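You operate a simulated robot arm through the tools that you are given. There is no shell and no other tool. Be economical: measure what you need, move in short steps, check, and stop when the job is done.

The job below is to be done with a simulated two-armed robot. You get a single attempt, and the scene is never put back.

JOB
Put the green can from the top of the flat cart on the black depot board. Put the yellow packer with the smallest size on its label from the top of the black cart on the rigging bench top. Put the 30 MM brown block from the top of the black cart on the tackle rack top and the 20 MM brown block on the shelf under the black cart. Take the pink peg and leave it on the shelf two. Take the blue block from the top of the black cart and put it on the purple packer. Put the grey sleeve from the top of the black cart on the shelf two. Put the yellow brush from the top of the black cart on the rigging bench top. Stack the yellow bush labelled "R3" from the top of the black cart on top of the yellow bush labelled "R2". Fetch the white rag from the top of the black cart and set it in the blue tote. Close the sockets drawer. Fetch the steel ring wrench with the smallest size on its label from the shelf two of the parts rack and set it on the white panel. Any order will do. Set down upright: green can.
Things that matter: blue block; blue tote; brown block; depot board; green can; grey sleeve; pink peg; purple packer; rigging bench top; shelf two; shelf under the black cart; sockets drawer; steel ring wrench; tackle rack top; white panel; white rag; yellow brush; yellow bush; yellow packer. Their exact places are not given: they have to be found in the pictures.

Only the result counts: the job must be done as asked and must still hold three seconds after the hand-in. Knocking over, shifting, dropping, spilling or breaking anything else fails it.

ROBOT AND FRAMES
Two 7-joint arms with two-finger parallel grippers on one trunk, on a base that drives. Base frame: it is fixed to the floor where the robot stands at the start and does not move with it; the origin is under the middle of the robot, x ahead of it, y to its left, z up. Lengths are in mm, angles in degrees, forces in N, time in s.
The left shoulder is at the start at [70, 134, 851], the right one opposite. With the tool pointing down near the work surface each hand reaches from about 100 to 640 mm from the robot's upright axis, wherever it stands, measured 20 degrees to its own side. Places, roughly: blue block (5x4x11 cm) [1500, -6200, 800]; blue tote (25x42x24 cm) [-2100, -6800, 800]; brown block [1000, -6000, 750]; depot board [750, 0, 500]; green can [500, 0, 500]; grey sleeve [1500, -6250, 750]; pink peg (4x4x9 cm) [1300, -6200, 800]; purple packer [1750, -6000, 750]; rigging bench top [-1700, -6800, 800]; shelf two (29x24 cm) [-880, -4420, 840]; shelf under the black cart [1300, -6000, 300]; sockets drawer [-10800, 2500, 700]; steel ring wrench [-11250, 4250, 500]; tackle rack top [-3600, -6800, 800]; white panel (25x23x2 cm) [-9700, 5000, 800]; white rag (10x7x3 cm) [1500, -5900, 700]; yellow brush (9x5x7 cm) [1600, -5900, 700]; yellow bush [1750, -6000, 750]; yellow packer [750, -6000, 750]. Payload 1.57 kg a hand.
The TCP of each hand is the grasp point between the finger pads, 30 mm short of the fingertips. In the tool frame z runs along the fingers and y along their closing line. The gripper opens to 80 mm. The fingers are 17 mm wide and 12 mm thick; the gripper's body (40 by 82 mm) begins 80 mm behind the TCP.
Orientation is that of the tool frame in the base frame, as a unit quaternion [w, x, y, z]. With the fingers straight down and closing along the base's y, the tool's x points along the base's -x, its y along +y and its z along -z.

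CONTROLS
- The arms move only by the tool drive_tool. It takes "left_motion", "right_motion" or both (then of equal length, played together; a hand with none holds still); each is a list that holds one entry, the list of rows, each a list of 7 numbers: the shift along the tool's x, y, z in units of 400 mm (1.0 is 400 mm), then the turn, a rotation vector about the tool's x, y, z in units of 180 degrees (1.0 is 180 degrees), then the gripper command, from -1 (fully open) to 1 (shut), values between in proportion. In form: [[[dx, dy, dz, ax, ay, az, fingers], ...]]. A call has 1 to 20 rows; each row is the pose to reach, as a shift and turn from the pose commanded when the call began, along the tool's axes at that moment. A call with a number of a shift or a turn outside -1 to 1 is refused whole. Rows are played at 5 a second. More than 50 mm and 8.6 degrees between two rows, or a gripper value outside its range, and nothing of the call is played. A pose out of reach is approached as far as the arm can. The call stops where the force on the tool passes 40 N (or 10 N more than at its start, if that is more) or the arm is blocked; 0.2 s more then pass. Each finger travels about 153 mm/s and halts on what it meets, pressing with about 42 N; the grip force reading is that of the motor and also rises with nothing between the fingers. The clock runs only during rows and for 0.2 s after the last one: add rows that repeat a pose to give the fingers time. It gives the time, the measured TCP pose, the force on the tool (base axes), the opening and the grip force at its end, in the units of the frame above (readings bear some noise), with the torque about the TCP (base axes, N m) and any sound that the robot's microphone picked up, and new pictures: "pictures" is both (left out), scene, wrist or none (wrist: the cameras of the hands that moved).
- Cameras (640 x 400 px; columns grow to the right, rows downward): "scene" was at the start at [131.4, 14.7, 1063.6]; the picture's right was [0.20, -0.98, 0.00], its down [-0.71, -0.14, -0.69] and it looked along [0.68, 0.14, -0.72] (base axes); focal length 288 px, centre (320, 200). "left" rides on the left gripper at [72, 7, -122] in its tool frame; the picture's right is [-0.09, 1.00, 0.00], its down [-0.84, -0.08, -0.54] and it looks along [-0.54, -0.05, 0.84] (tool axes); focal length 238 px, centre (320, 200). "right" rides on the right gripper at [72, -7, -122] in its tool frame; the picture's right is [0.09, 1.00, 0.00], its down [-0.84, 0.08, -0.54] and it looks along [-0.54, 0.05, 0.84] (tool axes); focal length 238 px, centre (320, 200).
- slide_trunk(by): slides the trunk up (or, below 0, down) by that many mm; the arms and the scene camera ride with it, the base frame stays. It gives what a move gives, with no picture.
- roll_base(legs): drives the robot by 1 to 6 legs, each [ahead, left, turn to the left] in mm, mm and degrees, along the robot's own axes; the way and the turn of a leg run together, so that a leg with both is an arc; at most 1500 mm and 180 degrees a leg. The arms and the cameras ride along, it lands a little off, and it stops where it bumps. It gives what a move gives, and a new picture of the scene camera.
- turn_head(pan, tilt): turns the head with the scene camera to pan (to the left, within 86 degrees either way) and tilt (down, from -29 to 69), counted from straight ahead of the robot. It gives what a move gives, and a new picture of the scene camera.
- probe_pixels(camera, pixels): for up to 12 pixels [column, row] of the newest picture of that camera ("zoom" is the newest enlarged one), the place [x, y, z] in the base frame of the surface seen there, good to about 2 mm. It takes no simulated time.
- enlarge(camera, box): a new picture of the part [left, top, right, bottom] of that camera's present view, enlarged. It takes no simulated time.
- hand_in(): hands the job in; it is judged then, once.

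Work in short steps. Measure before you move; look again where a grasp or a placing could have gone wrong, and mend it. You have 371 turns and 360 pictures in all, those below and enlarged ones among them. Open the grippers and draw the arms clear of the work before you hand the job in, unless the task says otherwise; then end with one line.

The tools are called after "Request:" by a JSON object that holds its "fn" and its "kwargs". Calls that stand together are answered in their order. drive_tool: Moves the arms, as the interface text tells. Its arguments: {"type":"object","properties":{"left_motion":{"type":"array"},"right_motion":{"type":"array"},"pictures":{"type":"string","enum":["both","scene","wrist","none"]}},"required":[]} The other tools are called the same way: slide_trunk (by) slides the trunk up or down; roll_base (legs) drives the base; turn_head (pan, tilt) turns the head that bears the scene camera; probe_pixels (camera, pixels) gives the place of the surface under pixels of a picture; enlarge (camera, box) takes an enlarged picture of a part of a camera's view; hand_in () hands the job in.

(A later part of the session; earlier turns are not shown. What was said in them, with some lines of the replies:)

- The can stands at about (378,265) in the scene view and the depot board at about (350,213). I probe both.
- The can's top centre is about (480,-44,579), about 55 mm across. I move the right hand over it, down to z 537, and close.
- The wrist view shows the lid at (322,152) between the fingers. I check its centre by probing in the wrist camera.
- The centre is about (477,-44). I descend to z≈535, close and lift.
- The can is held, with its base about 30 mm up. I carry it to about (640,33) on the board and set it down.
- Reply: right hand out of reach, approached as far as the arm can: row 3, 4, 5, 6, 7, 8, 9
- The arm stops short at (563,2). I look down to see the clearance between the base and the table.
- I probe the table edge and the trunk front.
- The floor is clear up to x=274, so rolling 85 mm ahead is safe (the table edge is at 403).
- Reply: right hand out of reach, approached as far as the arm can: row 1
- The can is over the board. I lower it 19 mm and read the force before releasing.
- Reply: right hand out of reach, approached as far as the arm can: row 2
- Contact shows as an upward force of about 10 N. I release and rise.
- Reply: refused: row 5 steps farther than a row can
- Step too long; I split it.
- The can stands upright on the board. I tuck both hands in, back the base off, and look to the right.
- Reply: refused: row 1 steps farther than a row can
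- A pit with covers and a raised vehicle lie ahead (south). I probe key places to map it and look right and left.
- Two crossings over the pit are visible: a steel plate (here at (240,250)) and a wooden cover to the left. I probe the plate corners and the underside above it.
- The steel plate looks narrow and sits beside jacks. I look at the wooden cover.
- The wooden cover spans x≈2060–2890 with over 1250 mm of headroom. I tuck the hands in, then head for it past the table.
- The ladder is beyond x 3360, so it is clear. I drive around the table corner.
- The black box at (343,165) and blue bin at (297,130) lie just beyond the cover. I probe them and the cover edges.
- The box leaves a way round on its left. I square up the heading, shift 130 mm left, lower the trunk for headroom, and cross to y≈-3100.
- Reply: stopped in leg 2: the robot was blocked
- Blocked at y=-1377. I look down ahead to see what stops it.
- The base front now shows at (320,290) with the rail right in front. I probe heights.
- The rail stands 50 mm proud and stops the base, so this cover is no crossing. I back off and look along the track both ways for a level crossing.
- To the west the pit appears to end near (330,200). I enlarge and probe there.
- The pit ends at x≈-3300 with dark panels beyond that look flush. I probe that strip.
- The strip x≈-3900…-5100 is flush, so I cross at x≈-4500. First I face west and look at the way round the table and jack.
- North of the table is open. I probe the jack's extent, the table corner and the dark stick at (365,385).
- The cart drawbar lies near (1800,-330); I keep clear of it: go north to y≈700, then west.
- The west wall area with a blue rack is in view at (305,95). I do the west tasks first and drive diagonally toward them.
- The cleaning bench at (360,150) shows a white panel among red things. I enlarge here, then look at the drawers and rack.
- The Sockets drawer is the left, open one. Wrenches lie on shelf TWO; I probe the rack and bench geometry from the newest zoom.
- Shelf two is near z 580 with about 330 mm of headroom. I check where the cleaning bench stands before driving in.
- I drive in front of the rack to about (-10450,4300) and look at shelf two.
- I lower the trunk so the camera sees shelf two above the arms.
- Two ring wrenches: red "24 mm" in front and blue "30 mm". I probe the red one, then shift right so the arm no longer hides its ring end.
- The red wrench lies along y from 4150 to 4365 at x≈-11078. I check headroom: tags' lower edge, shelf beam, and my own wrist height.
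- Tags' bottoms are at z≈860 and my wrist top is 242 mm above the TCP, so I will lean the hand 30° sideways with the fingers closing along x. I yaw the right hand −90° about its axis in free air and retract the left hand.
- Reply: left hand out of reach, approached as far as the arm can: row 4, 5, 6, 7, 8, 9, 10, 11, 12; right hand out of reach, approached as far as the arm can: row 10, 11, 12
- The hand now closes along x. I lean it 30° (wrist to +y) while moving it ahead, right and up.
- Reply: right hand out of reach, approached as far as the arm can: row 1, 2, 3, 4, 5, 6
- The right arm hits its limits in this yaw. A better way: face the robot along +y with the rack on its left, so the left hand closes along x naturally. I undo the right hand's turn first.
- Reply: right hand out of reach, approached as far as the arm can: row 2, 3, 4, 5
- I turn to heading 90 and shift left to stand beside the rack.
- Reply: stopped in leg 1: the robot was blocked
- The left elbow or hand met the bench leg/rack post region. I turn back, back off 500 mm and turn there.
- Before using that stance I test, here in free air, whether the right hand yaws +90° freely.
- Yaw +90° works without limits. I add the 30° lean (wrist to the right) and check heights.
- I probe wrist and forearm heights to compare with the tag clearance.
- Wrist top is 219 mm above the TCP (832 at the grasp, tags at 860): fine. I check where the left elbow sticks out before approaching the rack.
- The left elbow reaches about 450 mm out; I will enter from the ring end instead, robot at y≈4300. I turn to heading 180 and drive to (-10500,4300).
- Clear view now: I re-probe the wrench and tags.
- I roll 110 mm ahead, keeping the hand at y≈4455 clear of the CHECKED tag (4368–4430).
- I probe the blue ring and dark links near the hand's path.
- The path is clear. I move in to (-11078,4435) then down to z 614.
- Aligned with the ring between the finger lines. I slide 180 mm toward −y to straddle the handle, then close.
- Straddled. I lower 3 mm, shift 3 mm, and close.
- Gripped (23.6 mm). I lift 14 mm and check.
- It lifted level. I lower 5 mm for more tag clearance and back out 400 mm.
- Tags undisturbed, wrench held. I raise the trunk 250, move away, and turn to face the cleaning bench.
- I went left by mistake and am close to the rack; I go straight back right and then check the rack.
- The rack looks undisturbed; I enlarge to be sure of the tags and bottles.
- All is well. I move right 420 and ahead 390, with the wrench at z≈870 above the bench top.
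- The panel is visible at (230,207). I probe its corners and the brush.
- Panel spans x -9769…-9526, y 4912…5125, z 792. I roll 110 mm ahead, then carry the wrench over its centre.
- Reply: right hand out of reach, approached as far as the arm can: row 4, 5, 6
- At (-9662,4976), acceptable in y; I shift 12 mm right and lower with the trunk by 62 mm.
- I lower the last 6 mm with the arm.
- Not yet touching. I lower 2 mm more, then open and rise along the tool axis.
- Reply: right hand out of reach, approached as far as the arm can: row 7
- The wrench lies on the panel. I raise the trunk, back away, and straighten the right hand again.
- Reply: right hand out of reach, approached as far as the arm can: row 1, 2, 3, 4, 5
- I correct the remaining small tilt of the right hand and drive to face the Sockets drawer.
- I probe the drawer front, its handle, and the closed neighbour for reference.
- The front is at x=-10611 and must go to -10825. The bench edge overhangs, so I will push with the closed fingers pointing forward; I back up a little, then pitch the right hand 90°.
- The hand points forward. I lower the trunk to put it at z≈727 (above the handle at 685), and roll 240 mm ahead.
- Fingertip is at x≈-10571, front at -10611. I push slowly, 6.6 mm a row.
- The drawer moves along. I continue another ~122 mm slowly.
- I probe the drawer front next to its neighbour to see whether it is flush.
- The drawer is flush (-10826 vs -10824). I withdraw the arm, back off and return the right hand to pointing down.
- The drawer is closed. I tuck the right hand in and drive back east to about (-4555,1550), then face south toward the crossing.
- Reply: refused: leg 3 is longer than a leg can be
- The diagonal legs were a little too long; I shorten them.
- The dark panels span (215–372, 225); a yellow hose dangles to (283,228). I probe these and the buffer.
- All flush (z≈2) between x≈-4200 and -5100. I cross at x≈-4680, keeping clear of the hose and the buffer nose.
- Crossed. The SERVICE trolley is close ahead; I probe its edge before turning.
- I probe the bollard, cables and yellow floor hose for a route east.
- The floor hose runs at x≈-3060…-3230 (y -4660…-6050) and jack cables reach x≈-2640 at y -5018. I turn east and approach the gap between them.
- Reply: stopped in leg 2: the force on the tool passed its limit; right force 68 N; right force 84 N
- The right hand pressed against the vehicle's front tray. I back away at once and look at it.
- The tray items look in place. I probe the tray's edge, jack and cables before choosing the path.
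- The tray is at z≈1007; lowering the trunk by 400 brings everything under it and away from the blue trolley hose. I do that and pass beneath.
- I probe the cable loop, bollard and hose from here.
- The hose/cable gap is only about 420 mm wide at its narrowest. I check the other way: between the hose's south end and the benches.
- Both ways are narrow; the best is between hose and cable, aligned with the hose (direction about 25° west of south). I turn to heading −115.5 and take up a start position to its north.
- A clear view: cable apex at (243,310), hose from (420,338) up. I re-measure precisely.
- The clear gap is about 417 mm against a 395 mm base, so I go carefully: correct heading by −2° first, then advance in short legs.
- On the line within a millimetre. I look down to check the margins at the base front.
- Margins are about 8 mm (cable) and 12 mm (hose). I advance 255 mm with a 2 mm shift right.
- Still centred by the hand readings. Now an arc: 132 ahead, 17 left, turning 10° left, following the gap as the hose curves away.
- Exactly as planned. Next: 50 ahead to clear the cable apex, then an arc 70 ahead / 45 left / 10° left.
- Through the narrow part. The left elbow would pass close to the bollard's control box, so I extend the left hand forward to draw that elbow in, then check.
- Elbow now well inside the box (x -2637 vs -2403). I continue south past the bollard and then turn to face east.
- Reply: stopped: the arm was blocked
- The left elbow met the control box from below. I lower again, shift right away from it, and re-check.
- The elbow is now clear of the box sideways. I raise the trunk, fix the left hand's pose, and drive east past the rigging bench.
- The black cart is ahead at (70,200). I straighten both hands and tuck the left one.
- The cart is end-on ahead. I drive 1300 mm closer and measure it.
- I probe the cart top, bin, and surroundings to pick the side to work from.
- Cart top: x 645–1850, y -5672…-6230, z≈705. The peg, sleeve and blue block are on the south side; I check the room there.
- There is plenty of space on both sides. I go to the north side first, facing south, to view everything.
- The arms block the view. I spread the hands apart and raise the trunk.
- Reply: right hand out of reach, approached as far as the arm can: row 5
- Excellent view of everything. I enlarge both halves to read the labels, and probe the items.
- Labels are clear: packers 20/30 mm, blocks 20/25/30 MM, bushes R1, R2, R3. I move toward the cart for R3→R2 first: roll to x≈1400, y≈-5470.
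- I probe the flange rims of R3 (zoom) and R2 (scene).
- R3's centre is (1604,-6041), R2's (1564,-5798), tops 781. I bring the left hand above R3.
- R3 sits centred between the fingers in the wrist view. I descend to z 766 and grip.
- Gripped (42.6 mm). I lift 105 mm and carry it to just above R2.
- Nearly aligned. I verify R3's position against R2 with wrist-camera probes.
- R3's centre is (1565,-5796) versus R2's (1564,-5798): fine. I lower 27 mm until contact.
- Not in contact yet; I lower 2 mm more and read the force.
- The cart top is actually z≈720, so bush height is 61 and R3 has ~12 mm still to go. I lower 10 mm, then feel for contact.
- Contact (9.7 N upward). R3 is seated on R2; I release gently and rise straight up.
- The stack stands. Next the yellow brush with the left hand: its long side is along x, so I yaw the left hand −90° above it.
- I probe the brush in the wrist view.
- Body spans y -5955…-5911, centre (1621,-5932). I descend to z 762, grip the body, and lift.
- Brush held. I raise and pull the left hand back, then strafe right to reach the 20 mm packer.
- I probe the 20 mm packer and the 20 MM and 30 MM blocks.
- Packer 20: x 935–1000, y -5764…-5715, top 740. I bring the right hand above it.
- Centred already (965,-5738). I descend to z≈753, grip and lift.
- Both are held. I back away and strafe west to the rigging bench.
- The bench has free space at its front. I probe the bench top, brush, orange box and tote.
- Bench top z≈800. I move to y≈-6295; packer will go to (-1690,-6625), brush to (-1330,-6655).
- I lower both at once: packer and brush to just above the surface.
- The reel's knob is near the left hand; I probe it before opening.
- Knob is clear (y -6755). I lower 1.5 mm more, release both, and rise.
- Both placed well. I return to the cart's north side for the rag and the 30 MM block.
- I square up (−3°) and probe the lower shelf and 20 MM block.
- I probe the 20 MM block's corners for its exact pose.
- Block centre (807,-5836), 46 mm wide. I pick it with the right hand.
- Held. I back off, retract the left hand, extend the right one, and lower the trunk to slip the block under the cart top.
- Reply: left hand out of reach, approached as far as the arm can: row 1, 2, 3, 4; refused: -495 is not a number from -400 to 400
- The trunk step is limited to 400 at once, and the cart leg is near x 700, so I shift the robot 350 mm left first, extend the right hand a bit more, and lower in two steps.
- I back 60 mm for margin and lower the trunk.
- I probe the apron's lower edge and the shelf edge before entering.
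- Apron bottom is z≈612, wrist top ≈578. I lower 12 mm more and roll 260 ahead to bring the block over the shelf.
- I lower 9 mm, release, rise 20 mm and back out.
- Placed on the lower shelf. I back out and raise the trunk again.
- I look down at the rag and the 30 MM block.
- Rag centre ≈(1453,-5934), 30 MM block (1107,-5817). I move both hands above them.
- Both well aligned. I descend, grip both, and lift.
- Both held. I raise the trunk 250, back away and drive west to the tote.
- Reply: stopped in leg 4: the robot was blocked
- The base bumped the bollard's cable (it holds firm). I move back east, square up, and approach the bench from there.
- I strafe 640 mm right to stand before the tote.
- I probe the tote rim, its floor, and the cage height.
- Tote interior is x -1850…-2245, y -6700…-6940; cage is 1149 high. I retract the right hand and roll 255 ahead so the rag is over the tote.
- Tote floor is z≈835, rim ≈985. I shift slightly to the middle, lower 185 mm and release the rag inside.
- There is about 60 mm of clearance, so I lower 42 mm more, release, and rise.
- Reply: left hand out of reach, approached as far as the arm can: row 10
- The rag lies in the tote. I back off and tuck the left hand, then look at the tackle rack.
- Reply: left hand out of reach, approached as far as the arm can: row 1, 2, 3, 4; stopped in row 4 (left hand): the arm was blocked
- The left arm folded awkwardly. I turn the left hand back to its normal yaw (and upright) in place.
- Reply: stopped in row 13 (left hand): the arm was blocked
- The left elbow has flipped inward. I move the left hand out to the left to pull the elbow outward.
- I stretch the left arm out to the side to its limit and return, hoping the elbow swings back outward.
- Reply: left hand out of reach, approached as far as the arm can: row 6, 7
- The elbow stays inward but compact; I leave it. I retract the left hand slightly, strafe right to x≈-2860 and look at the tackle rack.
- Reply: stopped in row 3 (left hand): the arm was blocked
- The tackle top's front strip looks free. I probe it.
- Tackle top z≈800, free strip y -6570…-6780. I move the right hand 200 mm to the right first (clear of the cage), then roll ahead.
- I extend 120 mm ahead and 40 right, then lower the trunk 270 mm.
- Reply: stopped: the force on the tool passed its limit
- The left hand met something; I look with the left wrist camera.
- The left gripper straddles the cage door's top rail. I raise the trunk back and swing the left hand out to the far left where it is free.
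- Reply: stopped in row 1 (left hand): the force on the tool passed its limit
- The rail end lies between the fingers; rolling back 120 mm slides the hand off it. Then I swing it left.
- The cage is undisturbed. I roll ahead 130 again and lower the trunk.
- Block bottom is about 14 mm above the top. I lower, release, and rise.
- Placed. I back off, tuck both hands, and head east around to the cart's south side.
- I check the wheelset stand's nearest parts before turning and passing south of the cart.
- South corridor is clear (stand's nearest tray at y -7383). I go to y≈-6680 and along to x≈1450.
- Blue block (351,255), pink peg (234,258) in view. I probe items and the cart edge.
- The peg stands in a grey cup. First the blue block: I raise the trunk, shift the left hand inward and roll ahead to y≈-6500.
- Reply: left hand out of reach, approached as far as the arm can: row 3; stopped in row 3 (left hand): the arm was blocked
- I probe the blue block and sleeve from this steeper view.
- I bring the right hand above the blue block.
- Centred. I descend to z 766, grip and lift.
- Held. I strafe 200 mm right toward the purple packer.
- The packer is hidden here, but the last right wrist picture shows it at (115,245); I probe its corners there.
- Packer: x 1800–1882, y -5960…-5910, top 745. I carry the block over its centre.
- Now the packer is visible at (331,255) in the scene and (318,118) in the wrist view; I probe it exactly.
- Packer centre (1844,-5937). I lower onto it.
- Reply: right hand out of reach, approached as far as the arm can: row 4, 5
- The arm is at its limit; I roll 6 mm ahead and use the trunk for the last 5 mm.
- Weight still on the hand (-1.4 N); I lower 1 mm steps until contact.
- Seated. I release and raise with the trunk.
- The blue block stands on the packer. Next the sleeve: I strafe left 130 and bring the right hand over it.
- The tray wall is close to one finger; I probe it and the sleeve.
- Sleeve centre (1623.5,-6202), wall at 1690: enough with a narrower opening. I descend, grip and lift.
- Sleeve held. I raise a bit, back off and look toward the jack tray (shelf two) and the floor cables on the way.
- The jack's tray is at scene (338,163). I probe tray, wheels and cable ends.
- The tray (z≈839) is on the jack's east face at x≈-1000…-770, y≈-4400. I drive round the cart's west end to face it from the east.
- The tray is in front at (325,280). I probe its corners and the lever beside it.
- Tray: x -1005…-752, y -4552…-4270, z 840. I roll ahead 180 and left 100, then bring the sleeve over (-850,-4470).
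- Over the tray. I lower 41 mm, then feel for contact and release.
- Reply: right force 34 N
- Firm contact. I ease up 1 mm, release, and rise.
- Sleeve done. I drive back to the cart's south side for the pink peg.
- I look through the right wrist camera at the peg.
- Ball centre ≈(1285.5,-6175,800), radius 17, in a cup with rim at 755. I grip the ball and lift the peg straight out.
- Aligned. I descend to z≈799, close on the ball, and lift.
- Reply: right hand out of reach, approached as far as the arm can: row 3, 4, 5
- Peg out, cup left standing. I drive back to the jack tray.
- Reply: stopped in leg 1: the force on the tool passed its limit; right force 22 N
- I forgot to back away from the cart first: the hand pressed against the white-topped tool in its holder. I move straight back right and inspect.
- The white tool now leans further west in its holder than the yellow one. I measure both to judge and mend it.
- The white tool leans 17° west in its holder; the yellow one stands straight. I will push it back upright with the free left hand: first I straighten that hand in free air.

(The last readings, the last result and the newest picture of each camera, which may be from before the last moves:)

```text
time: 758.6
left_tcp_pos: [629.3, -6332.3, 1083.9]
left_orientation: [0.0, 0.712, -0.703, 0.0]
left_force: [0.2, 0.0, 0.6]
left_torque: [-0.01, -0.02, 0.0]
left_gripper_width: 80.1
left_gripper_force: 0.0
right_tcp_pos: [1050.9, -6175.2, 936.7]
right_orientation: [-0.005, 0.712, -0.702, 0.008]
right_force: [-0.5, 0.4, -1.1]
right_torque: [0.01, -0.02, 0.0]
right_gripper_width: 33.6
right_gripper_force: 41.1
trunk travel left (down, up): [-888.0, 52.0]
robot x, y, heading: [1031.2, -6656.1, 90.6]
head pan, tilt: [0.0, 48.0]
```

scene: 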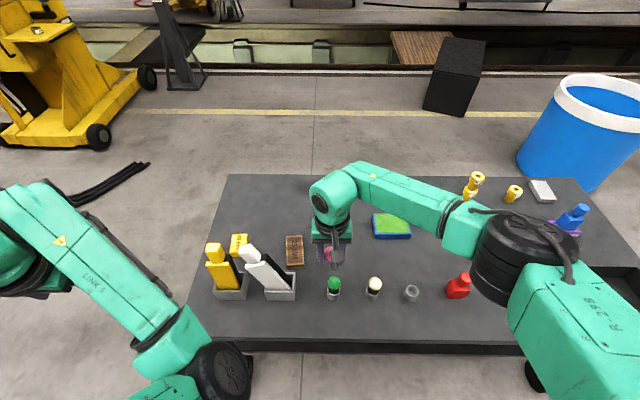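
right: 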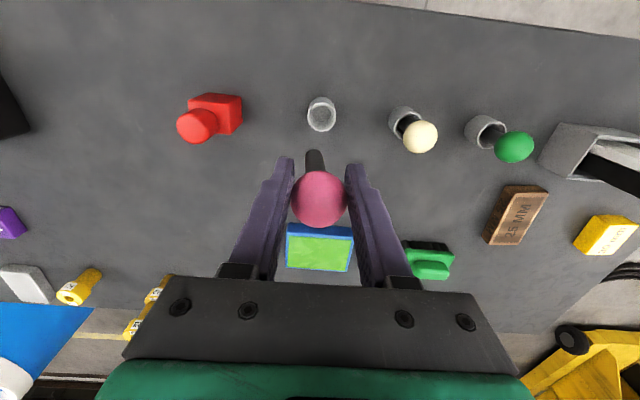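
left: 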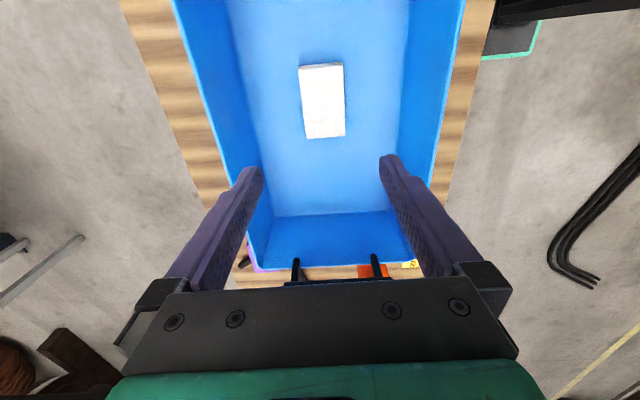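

Upright. I move the base right 239 and ahead 160 so the left hand comes above the white tool.

Request:
{"fn": "roll_base", "kwargs": {"legs": [[0, -238, -0.6], [160, 0, 0]]}}

Request:
{"fn": "turn_head", "kwargs": {"pan": 25, "tilt": 50}}

```text
time: 761.4
left_tcp_pos: [870.8, -6167.7, 1084.7]
left_orientation: [-0.001, 0.709, -0.705, -0.002]
left_force: [-0.2, -0.9, -0.4]
left_torque: [0.01, 0.0, 0.01]
left_gripper_width: 79.9
left_gripper_force: 0.2
right_tcp_pos: [1296.1, -6015.1, 937.6]
right_orientation: [-0.004, 0.708, -0.706, 0.007]
right_force: [0.2, -0.1, -1.2]
right_torque: [-0.01, 0.02, 0.0]
right_gripper_width: 33.6
right_gripper_force: 41.2
trunk travel left (down, up): [-888.0, 52.0]
robot x, y, heading: [1275.1, -6492.3, 90.3]
head pan, tilt: [0.0, 48.0]
```

scene: 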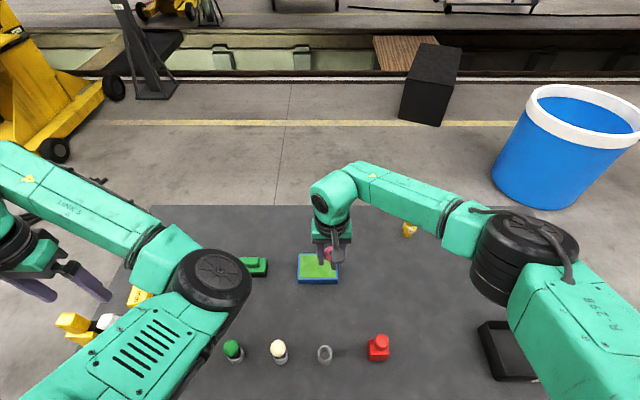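

```text
time: 762.3
left_tcp_pos: [871.2, -6165.2, 1082.8]
left_orientation: [-0.001, 0.709, -0.705, -0.001]
left_force: [-0.4, 0.2, 0.6]
left_torque: [-0.03, 0.0, 0.01]
left_gripper_width: 79.9
left_gripper_force: 0.0
right_tcp_pos: [1297.2, -6012.2, 936.3]
right_orientation: [-0.004, 0.708, -0.706, 0.008]
right_force: [0.1, 0.5, -0.5]
right_torque: [-0.02, 0.0, -0.02]
right_gripper_width: 33.5
right_gripper_force: 41.1
trunk travel left (down, up): [-888.0, 52.0]
robot x, y, heading: [1274.3, -6495.7, 90.2]
head pan, tilt: [25.0, 50.0]
```

scene: 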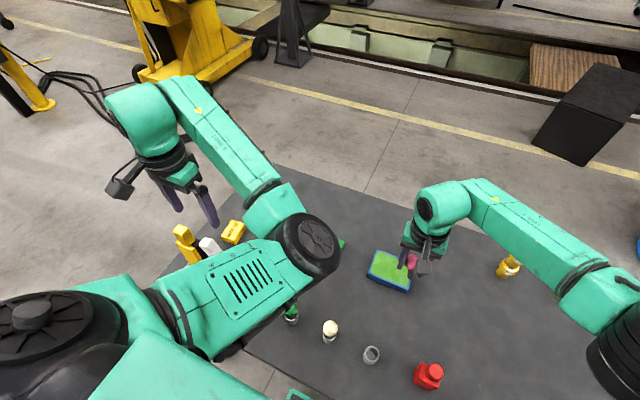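

I look through the left wrist camera.

Request:
{"fn": "enlarge", "kwargs": {"camera": "left", "box": [0, 0, 640, 400]}}

Request:
{"fn": "probe_pixels", "kwargs": {"camera": "left", "pixels": [[320, 150], [320, 180], [340, 180], [300, 180], [360, 180], [280, 180], [320, 200], [320, 120]]}}

```text
1.00 times, centred on (320, 200) of left
```

zoom: 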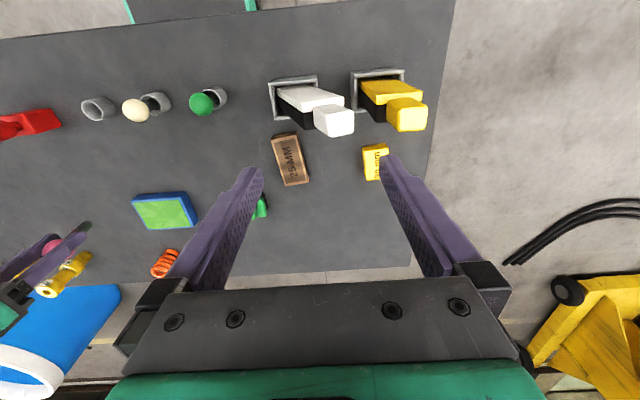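

```text
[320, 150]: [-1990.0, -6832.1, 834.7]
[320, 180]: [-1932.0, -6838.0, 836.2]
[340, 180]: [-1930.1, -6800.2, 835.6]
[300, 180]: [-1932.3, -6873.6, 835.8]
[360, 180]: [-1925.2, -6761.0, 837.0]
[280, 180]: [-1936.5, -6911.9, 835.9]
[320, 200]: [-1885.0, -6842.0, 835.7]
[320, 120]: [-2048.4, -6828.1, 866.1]
```

Request:
{"fn": "probe_pixels", "kwargs": {"camera": "zoom", "pixels": [[320, 112], [350, 112], [320, 132], [350, 132], [335, 122], [315, 122], [353, 122], [388, 112], [425, 112], [390, 125], [407, 115], [300, 95]]}}

```text
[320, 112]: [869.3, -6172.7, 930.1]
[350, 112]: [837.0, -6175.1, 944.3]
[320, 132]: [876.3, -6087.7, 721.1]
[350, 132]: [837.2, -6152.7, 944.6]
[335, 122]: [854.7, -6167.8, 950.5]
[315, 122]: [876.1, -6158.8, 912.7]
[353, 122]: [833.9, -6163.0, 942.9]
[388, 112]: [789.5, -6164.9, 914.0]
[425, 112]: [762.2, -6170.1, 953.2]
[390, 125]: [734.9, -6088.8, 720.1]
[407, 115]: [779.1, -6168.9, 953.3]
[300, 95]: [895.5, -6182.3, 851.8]
```

White head centre is (855,-6164), top 951; upright it belongs near x≈940. I lower the open fingers to straddle the head, with the west finger in the 34 mm gap.

Request:
{"fn": "drive_tool", "kwargs": {"left_motion": [[[-0.003, 0.012, 0.0, 0, 0, 0, -1], [-0.003, 0.012, 0.08, 0, 0, 0, -1], [-0.003, 0.012, 0.16, 0, 0, 0, -1], [-0.003, 0.012, 0.24, 0, 0, 0, -1], [-0.003, 0.012, 0.3, 0, 0, 0, -1], [-0.003, 0.012, 0.34, 0, 0, 0, -1], [-0.003, 0.012, 0.34, 0, 0, 0, -1]]], "pictures": "wrist"}}

```text
time: 763.9
left_tcp_pos: [865.9, -6163.1, 948.1]
left_orientation: [0.0, 0.708, -0.706, -0.001]
left_force: [1.0, 0.3, -0.3]
left_torque: [-0.02, -0.02, 0.0]
left_gripper_width: 80.1
left_gripper_force: 0.0
right_tcp_pos: [1296.5, -6012.4, 937.0]
right_orientation: [-0.004, 0.709, -0.706, 0.007]
right_force: [0.8, 0.0, -2.0]
right_torque: [0.01, -0.02, 0.03]
right_gripper_width: 33.2
right_gripper_force: 41.1
trunk travel left (down, up): [-888.0, 52.0]
robot x, y, heading: [1270.9, -6496.7, 90.2]
head pan, tilt: [25.0, 50.0]
```

left: 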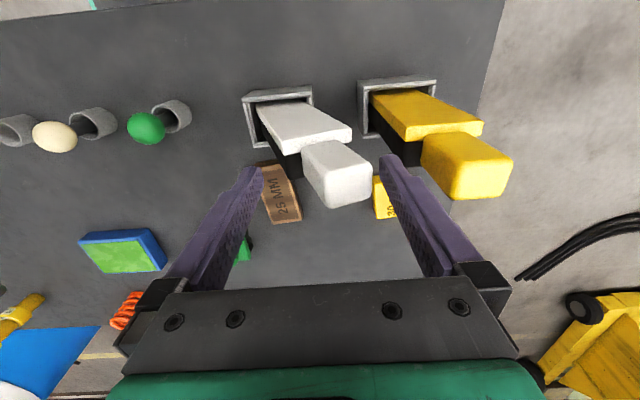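

The west finger is in the gap. I push the head slowly east by 86 mm.

Request:
{"fn": "drive_tool", "kwargs": {"left_motion": [[[0, -0.02, 0, 0, 0, 0, -1], [0, -0.04, 0, 0, 0, 0, -1], [0, -0.06, 0, 0, 0, 0, -1], [0, -0.08, 0, 0, 0, 0, -1], [0, -0.1, 0, 0, 0, 0, -1], [0, -0.12, 0, 0, 0, 0, -1], [0, -0.14, 0, 0, 0, 0, -1], [0, -0.16, 0, 0, 0, 0, -1], [0, -0.175, 0, 0, 0, 0, -1], [0, -0.175, 0, 0, 0, 0, -1]]], "pictures": "wrist"}}

```text
time: 765.8
left_tcp_pos: [882.9, -6117.0, 1010.0]
left_orientation: [-0.023, 0.722, -0.685, -0.093]
left_force: [-0.9, 0.4, -0.7]
left_torque: [0.0, 0.01, 0.04]
left_gripper_width: 80.2
left_gripper_force: 0.1
right_tcp_pos: [1297.2, -6012.0, 935.7]
right_orientation: [-0.004, 0.708, -0.706, 0.009]
right_force: [0.1, -0.4, -1.6]
right_torque: [-0.02, -0.01, 0.01]
right_gripper_width: 33.2
right_gripper_force: 41.0
trunk travel left (down, up): [-888.0, 52.0]
robot x, y, heading: [1270.5, -6494.4, 90.4]
head pan, tilt: [25.0, 50.0]
stopped in row 9 (left hand): the arm was blocked; the commanded pose is now the measured one
```

left: 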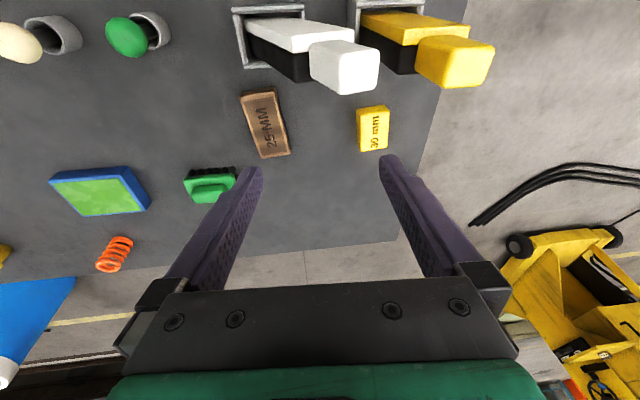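

The arm's posture limits inward motion, so I will push with the base instead. I raise and straighten the left hand and set it back over the head.

Request:
{"fn": "drive_tool", "kwargs": {"left_motion": [[[0, 0.02, -0.07, 0.0105, 0.0174, 0.005, -1], [0, 0.04, -0.14, 0.021, 0.0349, 0.01, -1], [0.05, 0.05, -0.18, 0.0314, 0.0523, 0.0148, -1], [0.1, 0.05, -0.18, 0.0314, 0.0523, 0.0148, -1], [0.1, 0.05, -0.18, 0.0314, 0.0523, 0.0148, -1]]], "pictures": "none"}}

```text
time: 767.0
left_tcp_pos: [874.7, -6169.0, 1074.3]
left_orientation: [-0.001, 0.708, -0.706, 0.003]
left_force: [0.1, 0.3, -0.5]
left_torque: [-0.01, 0.04, 0.02]
left_gripper_width: 79.8
left_gripper_force: 0.0
right_tcp_pos: [1295.9, -6011.2, 936.7]
right_orientation: [-0.004, 0.707, -0.707, 0.009]
right_force: [0.3, -0.4, -0.3]
right_torque: [-0.04, -0.01, 0.03]
right_gripper_width: 33.1
right_gripper_force: 41.8
trunk travel left (down, up): [-888.0, 52.0]
robot x, y, heading: [1270.4, -6492.9, 90.0]
head pan, tilt: [25.0, 50.0]
```

Request:
{"fn": "drive_tool", "kwargs": {"left_motion": [[[-0.012, 0.022, 0.0, 0, 0, 0, -1], [-0.012, 0.022, 0.08, 0, 0, 0, -1], [-0.012, 0.022, 0.16, 0, 0, 0, -1], [-0.012, 0.022, 0.24, 0, 0, 0, -1], [-0.012, 0.022, 0.31, 0, 0, 0, -1], [-0.012, 0.022, 0.31, 0, 0, 0, -1]]], "pictures": "wrist"}}

```text
time: 768.4
left_tcp_pos: [866.8, -6164.6, 949.3]
left_orientation: [-0.001, 0.708, -0.706, 0.002]
left_force: [-0.7, 1.2, 0.8]
left_torque: [0.0, 0.02, -0.01]
left_gripper_width: 80.0
left_gripper_force: 0.0
right_tcp_pos: [1296.4, -6012.2, 937.6]
right_orientation: [-0.004, 0.708, -0.706, 0.008]
right_force: [-0.3, -0.1, -0.3]
right_torque: [0.0, -0.02, -0.01]
right_gripper_width: 33.2
right_gripper_force: 41.1
trunk travel left (down, up): [-888.0, 52.0]
robot x, y, heading: [1273.5, -6495.9, 90.2]
head pan, tilt: [25.0, 50.0]
```

left: 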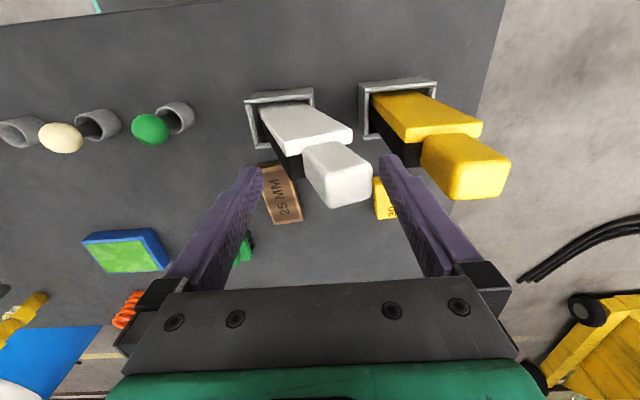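

Comparing with the yellow tool's stance, the white head should go about 57 mm east. I push by strafing the base 64 mm right.

Request:
{"fn": "roll_base", "kwargs": {"legs": [[0, -64, 0]]}}

Request:
{"fn": "enlarge", "kwargs": {"camera": "left", "box": [0, 0, 640, 400]}}

```text
time: 769.4
left_tcp_pos: [925.7, -6165.1, 948.9]
left_orientation: [-0.002, 0.709, -0.705, 0.004]
left_force: [-0.4, -0.4, -0.5]
left_torque: [0.01, -0.04, 0.01]
left_gripper_width: 79.9
left_gripper_force: 0.0
right_tcp_pos: [1356.4, -6012.1, 937.3]
right_orientation: [-0.006, 0.708, -0.706, 0.01]
right_force: [-0.3, -0.1, -0.8]
right_torque: [-0.01, -0.04, -0.01]
right_gripper_width: 32.9
right_gripper_force: 40.8
trunk travel left (down, up): [-888.0, 52.0]
robot x, y, heading: [1338.6, -6488.2, 89.9]
head pan, tilt: [25.0, 50.0]
```

scene: 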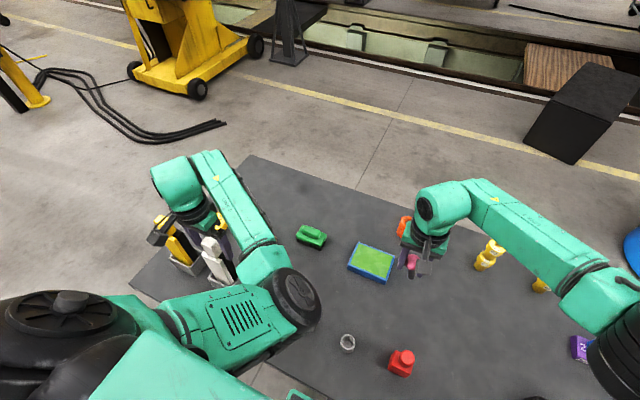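

```text
1.00 times, centred on (320, 200) of left
```

zoom: 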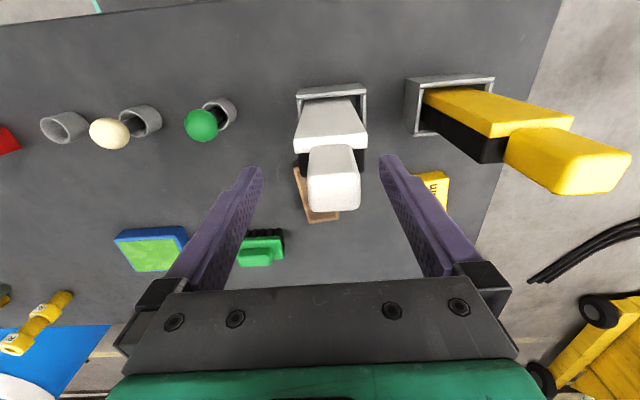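

It stands upright again. I probe it against its holder.

Request:
{"fn": "probe_pixels", "kwargs": {"camera": "zoom", "pixels": [[333, 185], [312, 185], [356, 185], [300, 93], [364, 91], [298, 130], [365, 130], [407, 85], [492, 82], [570, 160], [545, 140], [333, 125]]}}

```text
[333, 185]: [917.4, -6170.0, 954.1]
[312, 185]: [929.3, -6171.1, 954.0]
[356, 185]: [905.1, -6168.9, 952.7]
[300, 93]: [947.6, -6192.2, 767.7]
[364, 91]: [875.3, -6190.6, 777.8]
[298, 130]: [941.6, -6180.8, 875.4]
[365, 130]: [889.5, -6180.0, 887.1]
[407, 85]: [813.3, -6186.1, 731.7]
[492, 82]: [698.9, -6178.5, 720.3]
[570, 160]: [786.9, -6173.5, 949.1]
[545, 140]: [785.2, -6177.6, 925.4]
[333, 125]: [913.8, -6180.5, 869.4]
```

Upright and central. I raise the left hand straight up, back off from the cart, and check the scene.

Request:
{"fn": "drive_tool", "kwargs": {"left_motion": [[[0, 0, -0.08, 0, 0, 0, -1], [0, 0, -0.16, 0, 0, 0, -1], [0, 0, -0.24, 0, 0, 0, -1], [0, 0, -0.32, 0, 0, 0, -1]]], "pictures": "none"}}

Request:
{"fn": "roll_base", "kwargs": {"legs": [[-400, 0, 0]]}}

Request:
{"fn": "enlarge", "kwargs": {"camera": "scene", "box": [100, 100, 420, 300]}}

```text
time: 770.4
left_tcp_pos: [931.9, -6165.7, 1079.3]
left_orientation: [0.0, 0.709, -0.706, 0.002]
left_force: [-0.9, 0.9, -0.7]
left_torque: [0.0, 0.02, 0.0]
left_gripper_width: 80.0
left_gripper_force: 0.1
right_tcp_pos: [1360.3, -6012.0, 938.3]
right_orientation: [-0.004, 0.708, -0.706, 0.007]
right_force: [-0.2, 0.2, -1.2]
right_torque: [-0.01, -0.01, -0.04]
right_gripper_width: 33.4
right_gripper_force: 41.0
trunk travel left (down, up): [-888.0, 52.0]
robot x, y, heading: [1337.7, -6493.9, 90.2]
head pan, tilt: [25.0, 50.0]
```

```text
time: 772.9
left_tcp_pos: [933.1, -6560.2, 1078.4]
left_orientation: [0.0, 0.709, -0.705, 0.003]
left_force: [-0.6, -0.1, -0.5]
left_torque: [0.01, 0.01, 0.01]
left_gripper_width: 80.1
left_gripper_force: 0.0
right_tcp_pos: [1362.6, -6406.5, 937.0]
right_orientation: [-0.003, 0.708, -0.706, 0.008]
right_force: [0.8, -0.5, -1.0]
right_torque: [-0.01, -0.02, 0.01]
right_gripper_width: 32.9
right_gripper_force: 41.4
trunk travel left (down, up): [-888.0, 52.0]
robot x, y, heading: [1338.0, -6885.5, 90.1]
head pan, tilt: [25.0, 50.0]
```

scene: 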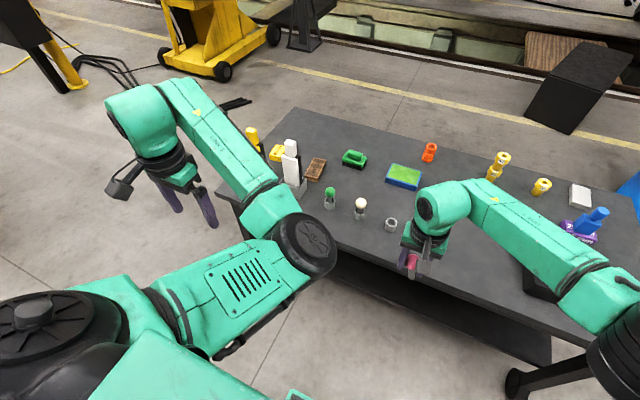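

```text
2.00 times, centred on (260, 200) of scene
```

zoom: 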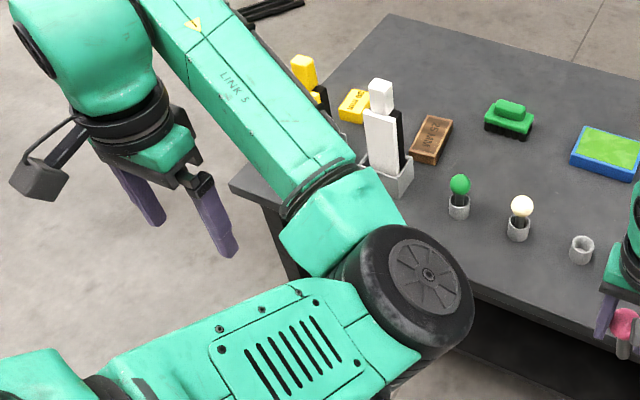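

White tool is upright again. Now well clear of the cart, I carry the peg round to the jack tray.

Request:
{"fn": "roll_base", "kwargs": {"legs": [[0, 1130, 0], [1250, 0, 0], [1220, 0, 0], [0, 0, 90], [620, 100, 0]]}}

Request:
{"fn": "turn_head", "kwargs": {"pan": 0, "tilt": 48}}

```text
time: 797.1
left_tcp_pos: [-731.1, -4953.5, 1079.0]
left_orientation: [-0.001, 1.0, 0.005, 0.001]
left_force: [0.0, 0.6, 0.6]
left_torque: [0.02, 0.03, 0.02]
left_gripper_width: 80.2
left_gripper_force: 0.0
right_tcp_pos: [-886.8, -4525.3, 937.1]
right_orientation: [-0.007, 1.0, 0.005, 0.003]
right_force: [-0.4, 0.2, -1.2]
right_torque: [0.03, -0.02, 0.05]
right_gripper_width: 32.4
right_gripper_force: 41.0
trunk travel left (down, up): [-888.0, 52.0]
robot x, y, heading: [-407.9, -4544.6, -179.5]
head pan, tilt: [25.0, 50.0]
```

scene: 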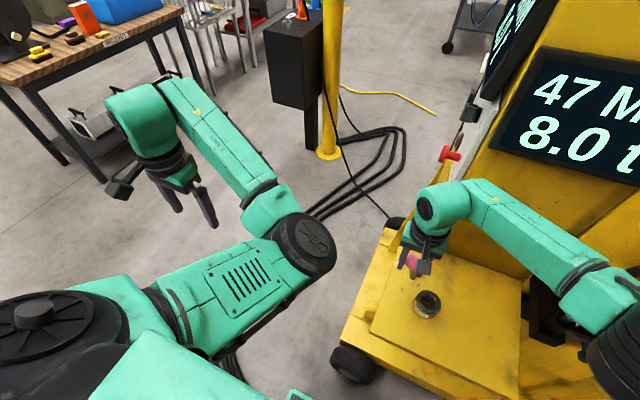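

```text
time: 798.0
left_tcp_pos: [-733.9, -4953.1, 1078.6]
left_orientation: [-0.002, 1.0, 0.006, 0.002]
left_force: [-0.4, -0.8, 0.4]
left_torque: [0.03, -0.01, 0.0]
left_gripper_width: 80.1
left_gripper_force: 0.1
right_tcp_pos: [-887.6, -4524.0, 937.9]
right_orientation: [-0.007, 1.0, 0.004, 0.003]
right_force: [-0.4, 0.9, -0.3]
right_torque: [0.02, -0.03, 0.02]
right_gripper_width: 32.2
right_gripper_force: 40.3
trunk travel left (down, up): [-888.0, 52.0]
robot x, y, heading: [-407.3, -4547.8, -179.3]
head pan, tilt: [0.0, 48.0]
```

scene: 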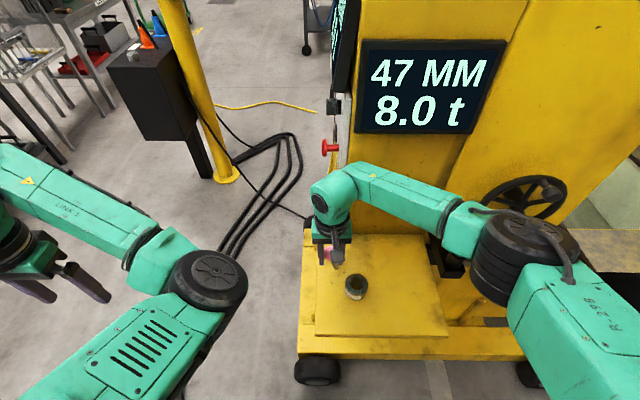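

I look at the peg in the grip and the sleeve from the wrist camera.

Request:
{"fn": "enlarge", "kwargs": {"camera": "right", "box": [160, 0, 480, 300]}}

Request:
{"fn": "enlarge", "kwargs": {"camera": "scene", "box": [290, 220, 400, 310]}}

```text
1.33 times, centred on (320, 150) of right
```

zoom: 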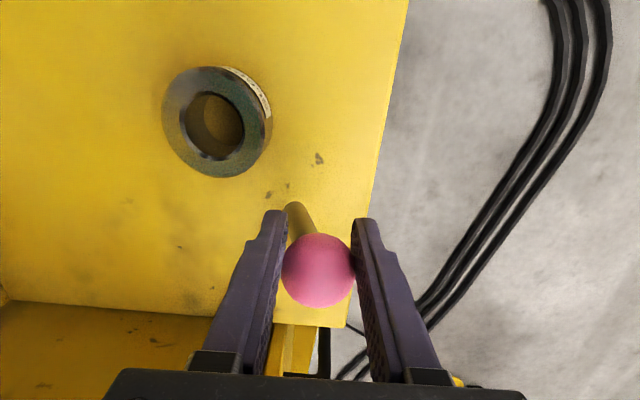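

```text
4.44 times, centred on (345, 265) of scene
```

zoom: 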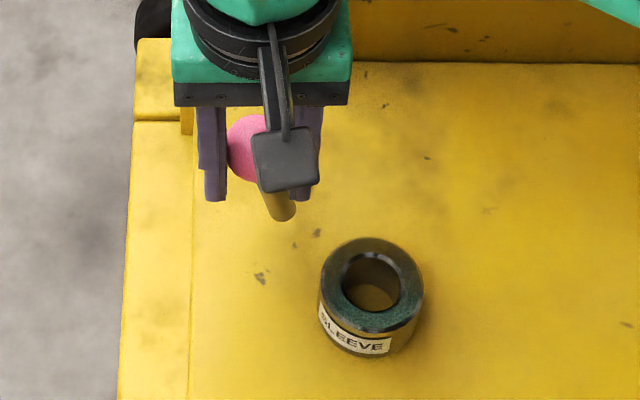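

I probe the stem's end and the sleeve's hole rim.

Request:
{"fn": "probe_pixels", "kwargs": {"camera": "zoom", "pixels": [[283, 215], [272, 205], [294, 205], [278, 200], [322, 290], [422, 290], [371, 240], [371, 330], [342, 280], [399, 285], [371, 255], [240, 140]]}}

```text
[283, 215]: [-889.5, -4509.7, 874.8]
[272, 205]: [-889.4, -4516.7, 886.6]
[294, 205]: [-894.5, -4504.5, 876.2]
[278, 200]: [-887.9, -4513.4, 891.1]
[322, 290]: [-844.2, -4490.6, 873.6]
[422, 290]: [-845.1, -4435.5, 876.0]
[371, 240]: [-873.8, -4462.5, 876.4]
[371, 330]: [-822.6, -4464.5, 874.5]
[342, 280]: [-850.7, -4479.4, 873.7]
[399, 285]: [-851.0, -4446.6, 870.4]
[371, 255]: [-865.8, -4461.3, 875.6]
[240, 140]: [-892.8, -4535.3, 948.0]
```

Sleeve hole: centre (-848,-4463), about 33 mm wide; stem end at (-894,-4510,870), tilted ~12°. Standing the peg in the sleeve's bore on the tray keeps it from rolling. I raise 25 mm and align the stem with the bore.

Request:
{"fn": "drive_tool", "kwargs": {"right_motion": [[[0, 0, -0.0625, 0, 0, 0, 1], [0.06, -0.06, -0.0625, 0, 0, 0, 1], [0.115, -0.123, -0.0625, 0, 0, 0, 1], [0.115, -0.123, -0.0625, 0, 0, 0, 1]]], "pictures": "scene"}}

Request:
{"fn": "enlarge", "kwargs": {"camera": "scene", "box": [300, 220, 420, 320]}}

```text
time: 799.0
left_tcp_pos: [-734.1, -4954.5, 1078.4]
left_orientation: [-0.003, 1.0, 0.006, 0.002]
left_force: [0.7, -0.4, -0.9]
left_torque: [0.01, -0.03, 0.01]
left_gripper_width: 80.0
left_gripper_force: 0.0
right_tcp_pos: [-842.3, -4476.0, 963.1]
right_orientation: [-0.009, 1.0, 0.004, 0.003]
right_force: [-0.1, -0.8, -1.2]
right_torque: [0.0, -0.04, 0.04]
right_gripper_width: 32.5
right_gripper_force: 40.7
trunk travel left (down, up): [-888.0, 52.0]
robot x, y, heading: [-402.6, -4546.3, -179.6]
head pan, tilt: [0.0, 48.0]
```

scene: 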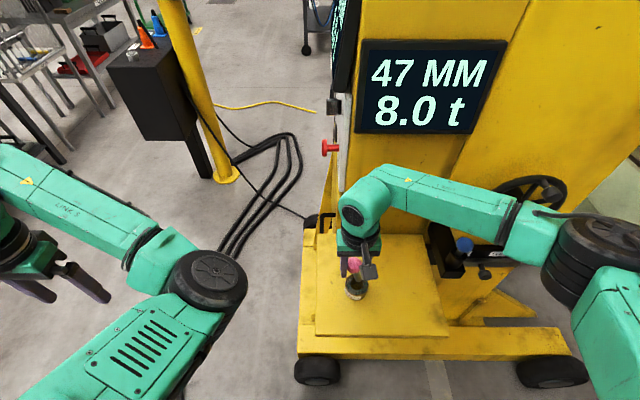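

```text
4.00 times, centred on (360, 270) of scene
```

zoom: 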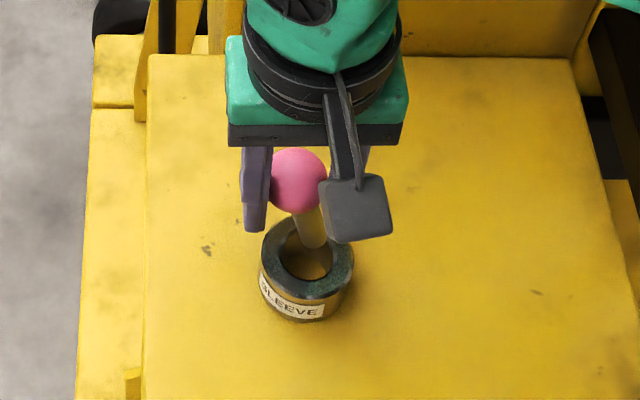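

Request:
{"fn": "probe_pixels", "kwargs": {"camera": "zoom", "pixels": [[313, 243], [305, 225], [322, 240], [303, 237], [310, 262], [283, 265], [331, 258], [308, 285], [312, 235]]}}

```text
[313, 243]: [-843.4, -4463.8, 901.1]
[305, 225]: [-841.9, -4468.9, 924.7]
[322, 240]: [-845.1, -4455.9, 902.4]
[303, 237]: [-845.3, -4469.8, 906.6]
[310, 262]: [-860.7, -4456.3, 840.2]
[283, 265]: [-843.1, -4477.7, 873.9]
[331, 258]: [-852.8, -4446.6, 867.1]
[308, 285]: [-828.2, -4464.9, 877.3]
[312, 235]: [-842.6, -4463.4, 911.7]
```

Aligned with the bore. I lower 50 mm slowly.

Request:
{"fn": "drive_tool", "kwargs": {"right_motion": [[[0, -0.005, 0.03, 0, 0, 0, 1], [0, -0.005, 0.06, 0, 0, 0, 1], [0, -0.005, 0.08, 0, 0, 0, 1], [0, -0.005, 0.1, 0, 0, 0, 1], [0, -0.005, 0.115, 0, 0, 0, 1], [0, -0.005, 0.125, 0, 0, 0, 1], [0, -0.005, 0.125, 0, 0, 0, 1]]], "pictures": "none"}}

Request:
{"fn": "enlarge", "kwargs": {"camera": "scene", "box": [300, 220, 420, 320]}}

```text
time: 800.6
left_tcp_pos: [-731.9, -4952.8, 1078.9]
left_orientation: [-0.002, 1.0, 0.005, 0.001]
left_force: [-0.1, 0.9, -0.3]
left_torque: [-0.01, -0.02, 0.0]
left_gripper_width: 80.0
left_gripper_force: 0.0
right_tcp_pos: [-842.1, -4473.3, 912.5]
right_orientation: [-0.008, 1.0, 0.005, 0.003]
right_force: [-0.5, -0.3, -0.1]
right_torque: [0.05, 0.02, 0.0]
right_gripper_width: 32.4
right_gripper_force: 40.7
trunk travel left (down, up): [-888.0, 52.0]
robot x, y, heading: [-409.6, -4545.8, -179.1]
head pan, tilt: [0.0, 48.0]
```

```text
4.00 times, centred on (360, 270) of scene
```

zoom: 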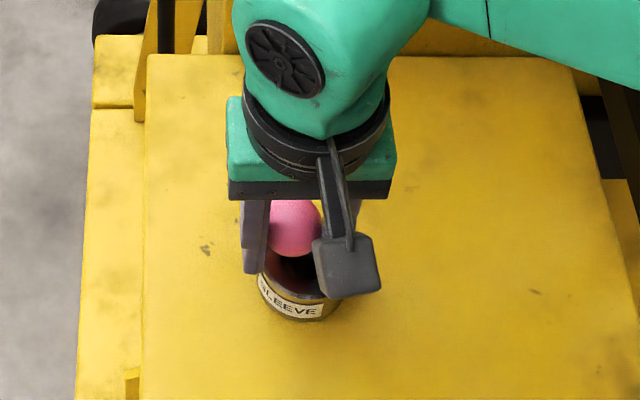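

The stem is inside the bore. I lower 2 mm, open gently, and rise.

Request:
{"fn": "drive_tool", "kwargs": {"right_motion": [[[0, 0, 0.005, 0, 0, 0, 1], [0, 0, 0.005, 0, 0, 0, 0.15], [0, 0, 0.005, 0, 0, 0, -0.1], [0, 0, 0.005, 0, 0, 0, -0.5], [0, 0, 0.005, 0, 0, 0, -0.9], [0, 0, -0.03, 0, 0, 0, -1], [0, 0, -0.12, 0, 0, 0, -1], [0, 0, -0.22, 0, 0, 0, -1], [0, 0, -0.32, 0, 0, 0, -1]]], "pictures": "wrist"}}

Request:
{"fn": "enlarge", "kwargs": {"camera": "scene", "box": [300, 220, 420, 320]}}

```text
time: 802.6
left_tcp_pos: [-732.5, -4952.7, 1079.5]
left_orientation: [-0.002, 1.0, 0.005, 0.001]
left_force: [0.6, -0.4, -0.8]
left_torque: [0.01, 0.01, 0.0]
left_gripper_width: 80.0
left_gripper_force: 0.1
right_tcp_pos: [-841.6, -4477.0, 1040.5]
right_orientation: [-0.008, 1.0, 0.005, 0.002]
right_force: [-0.3, -0.9, 0.8]
right_torque: [0.02, -0.01, 0.03]
right_gripper_width: 79.8
right_gripper_force: 0.1
trunk travel left (down, up): [-888.0, 52.0]
robot x, y, heading: [-404.8, -4548.1, -179.5]
head pan, tilt: [0.0, 48.0]
```

right: 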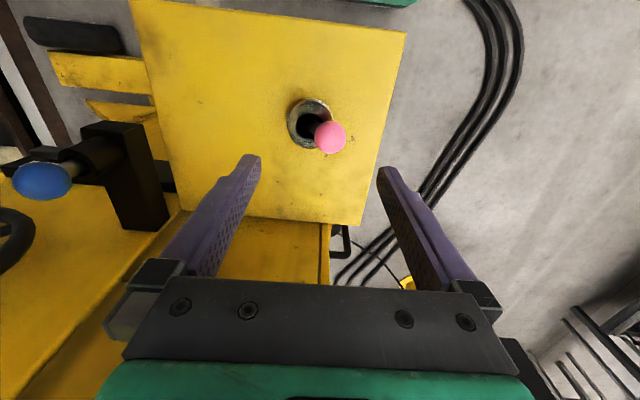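

```text
4.00 times, centred on (360, 270) of scene
```

zoom: 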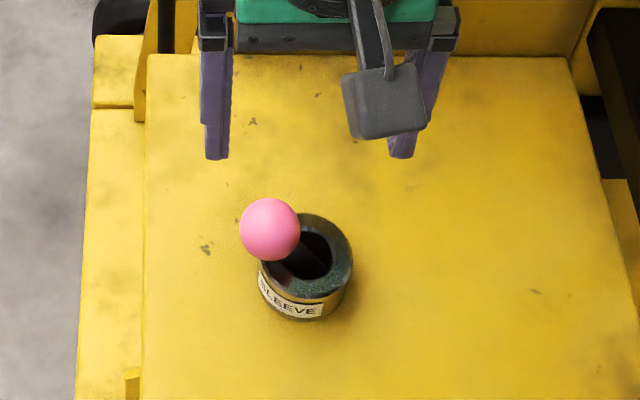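

The peg rests in the sleeve on the tray. I back away and take a last look at the cart to verify the stacks.

Request:
{"fn": "roll_base", "kwargs": {"legs": [[-400, 0, 0], [0, 0, 130]]}}

Request:
{"fn": "turn_head", "kwargs": {"pan": 5, "tilt": 22}}

Request:
{"fn": "enlarge", "kwargs": {"camera": "scene", "box": [200, 100, 440, 250]}}

```text
time: 810.5
left_tcp_pos: [507.3, -4517.8, 1079.4]
left_orientation: [-0.003, 0.407, 0.914, -0.001]
left_force: [0.3, -0.2, 0.6]
left_torque: [0.0, -0.02, -0.02]
left_gripper_width: 80.0
left_gripper_force: 0.1
right_tcp_pos: [222.3, -4915.5, 1041.3]
right_orientation: [-0.005, 0.406, 0.914, -0.006]
right_force: [0.3, 0.4, 0.1]
right_torque: [-0.03, 0.03, -0.02]
right_gripper_width: 80.1
right_gripper_force: 0.1
trunk travel left (down, up): [-888.0, 52.0]
robot x, y, heading: [-11.3, -4541.3, -48.2]
head pan, tilt: [0.0, 48.0]
```

scene: 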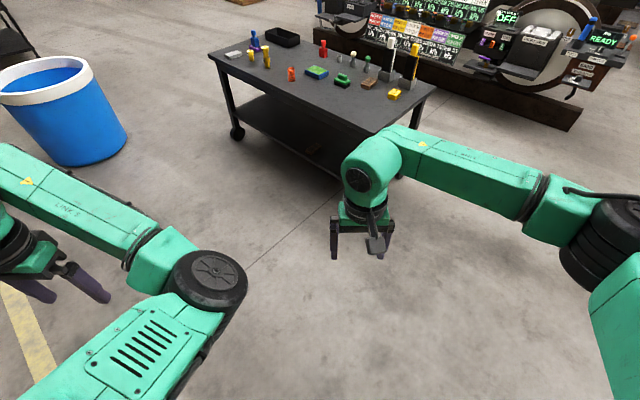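

```text
time: 811.5
left_tcp_pos: [505.6, -4517.6, 1079.1]
left_orientation: [-0.003, 0.407, 0.913, 0.0]
left_force: [0.3, -0.3, -0.3]
left_torque: [-0.02, 0.01, 0.01]
left_gripper_width: 79.5
left_gripper_force: 0.1
right_tcp_pos: [221.4, -4915.1, 1041.1]
right_orientation: [-0.006, 0.407, 0.913, -0.006]
right_force: [-0.1, -0.4, 0.2]
right_torque: [-0.04, -0.02, 0.0]
right_gripper_width: 80.1
right_gripper_force: 0.1
trunk travel left (down, up): [-888.0, 52.0]
robot x, y, heading: [-14.1, -4542.2, -48.1]
head pan, tilt: [5.0, 22.0]
```

scene: 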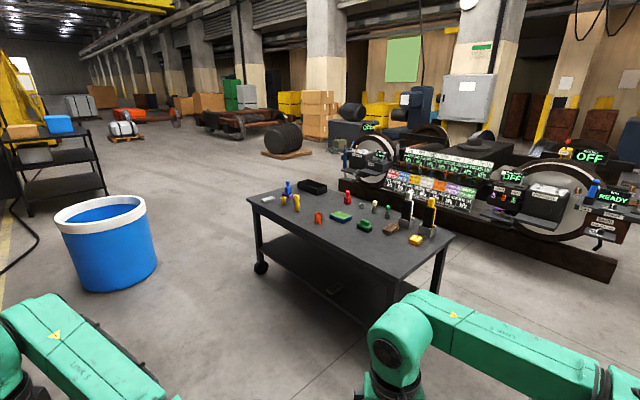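

```text
2.67 times, centred on (320, 175) of scene
```

zoom: 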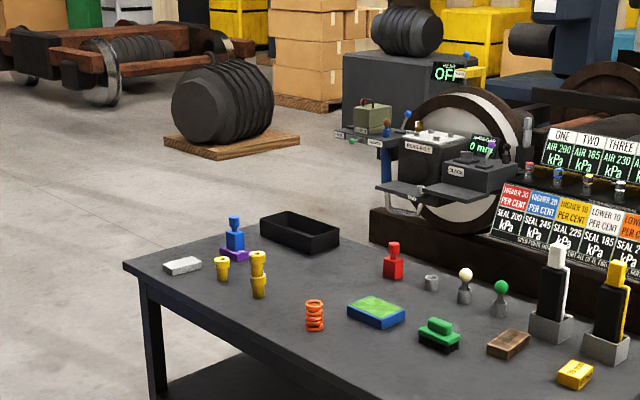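

Everything stands as wanted: the blue block on the purple packer, R3 on R2, and both tools upright in their holders. The grippers are open and the arms are clear, so I hand in.

Request:
{"fn": "hand_in", "kwargs": {}}

```text
The job is handed in.
```

The job is handed in with every item placed as asked. The pink peg stands leaning in the grey sleeve on shelf two so it cannot roll. On the cart I bumped the white-topped tool, and it tilted in its holder until I pushed it upright.
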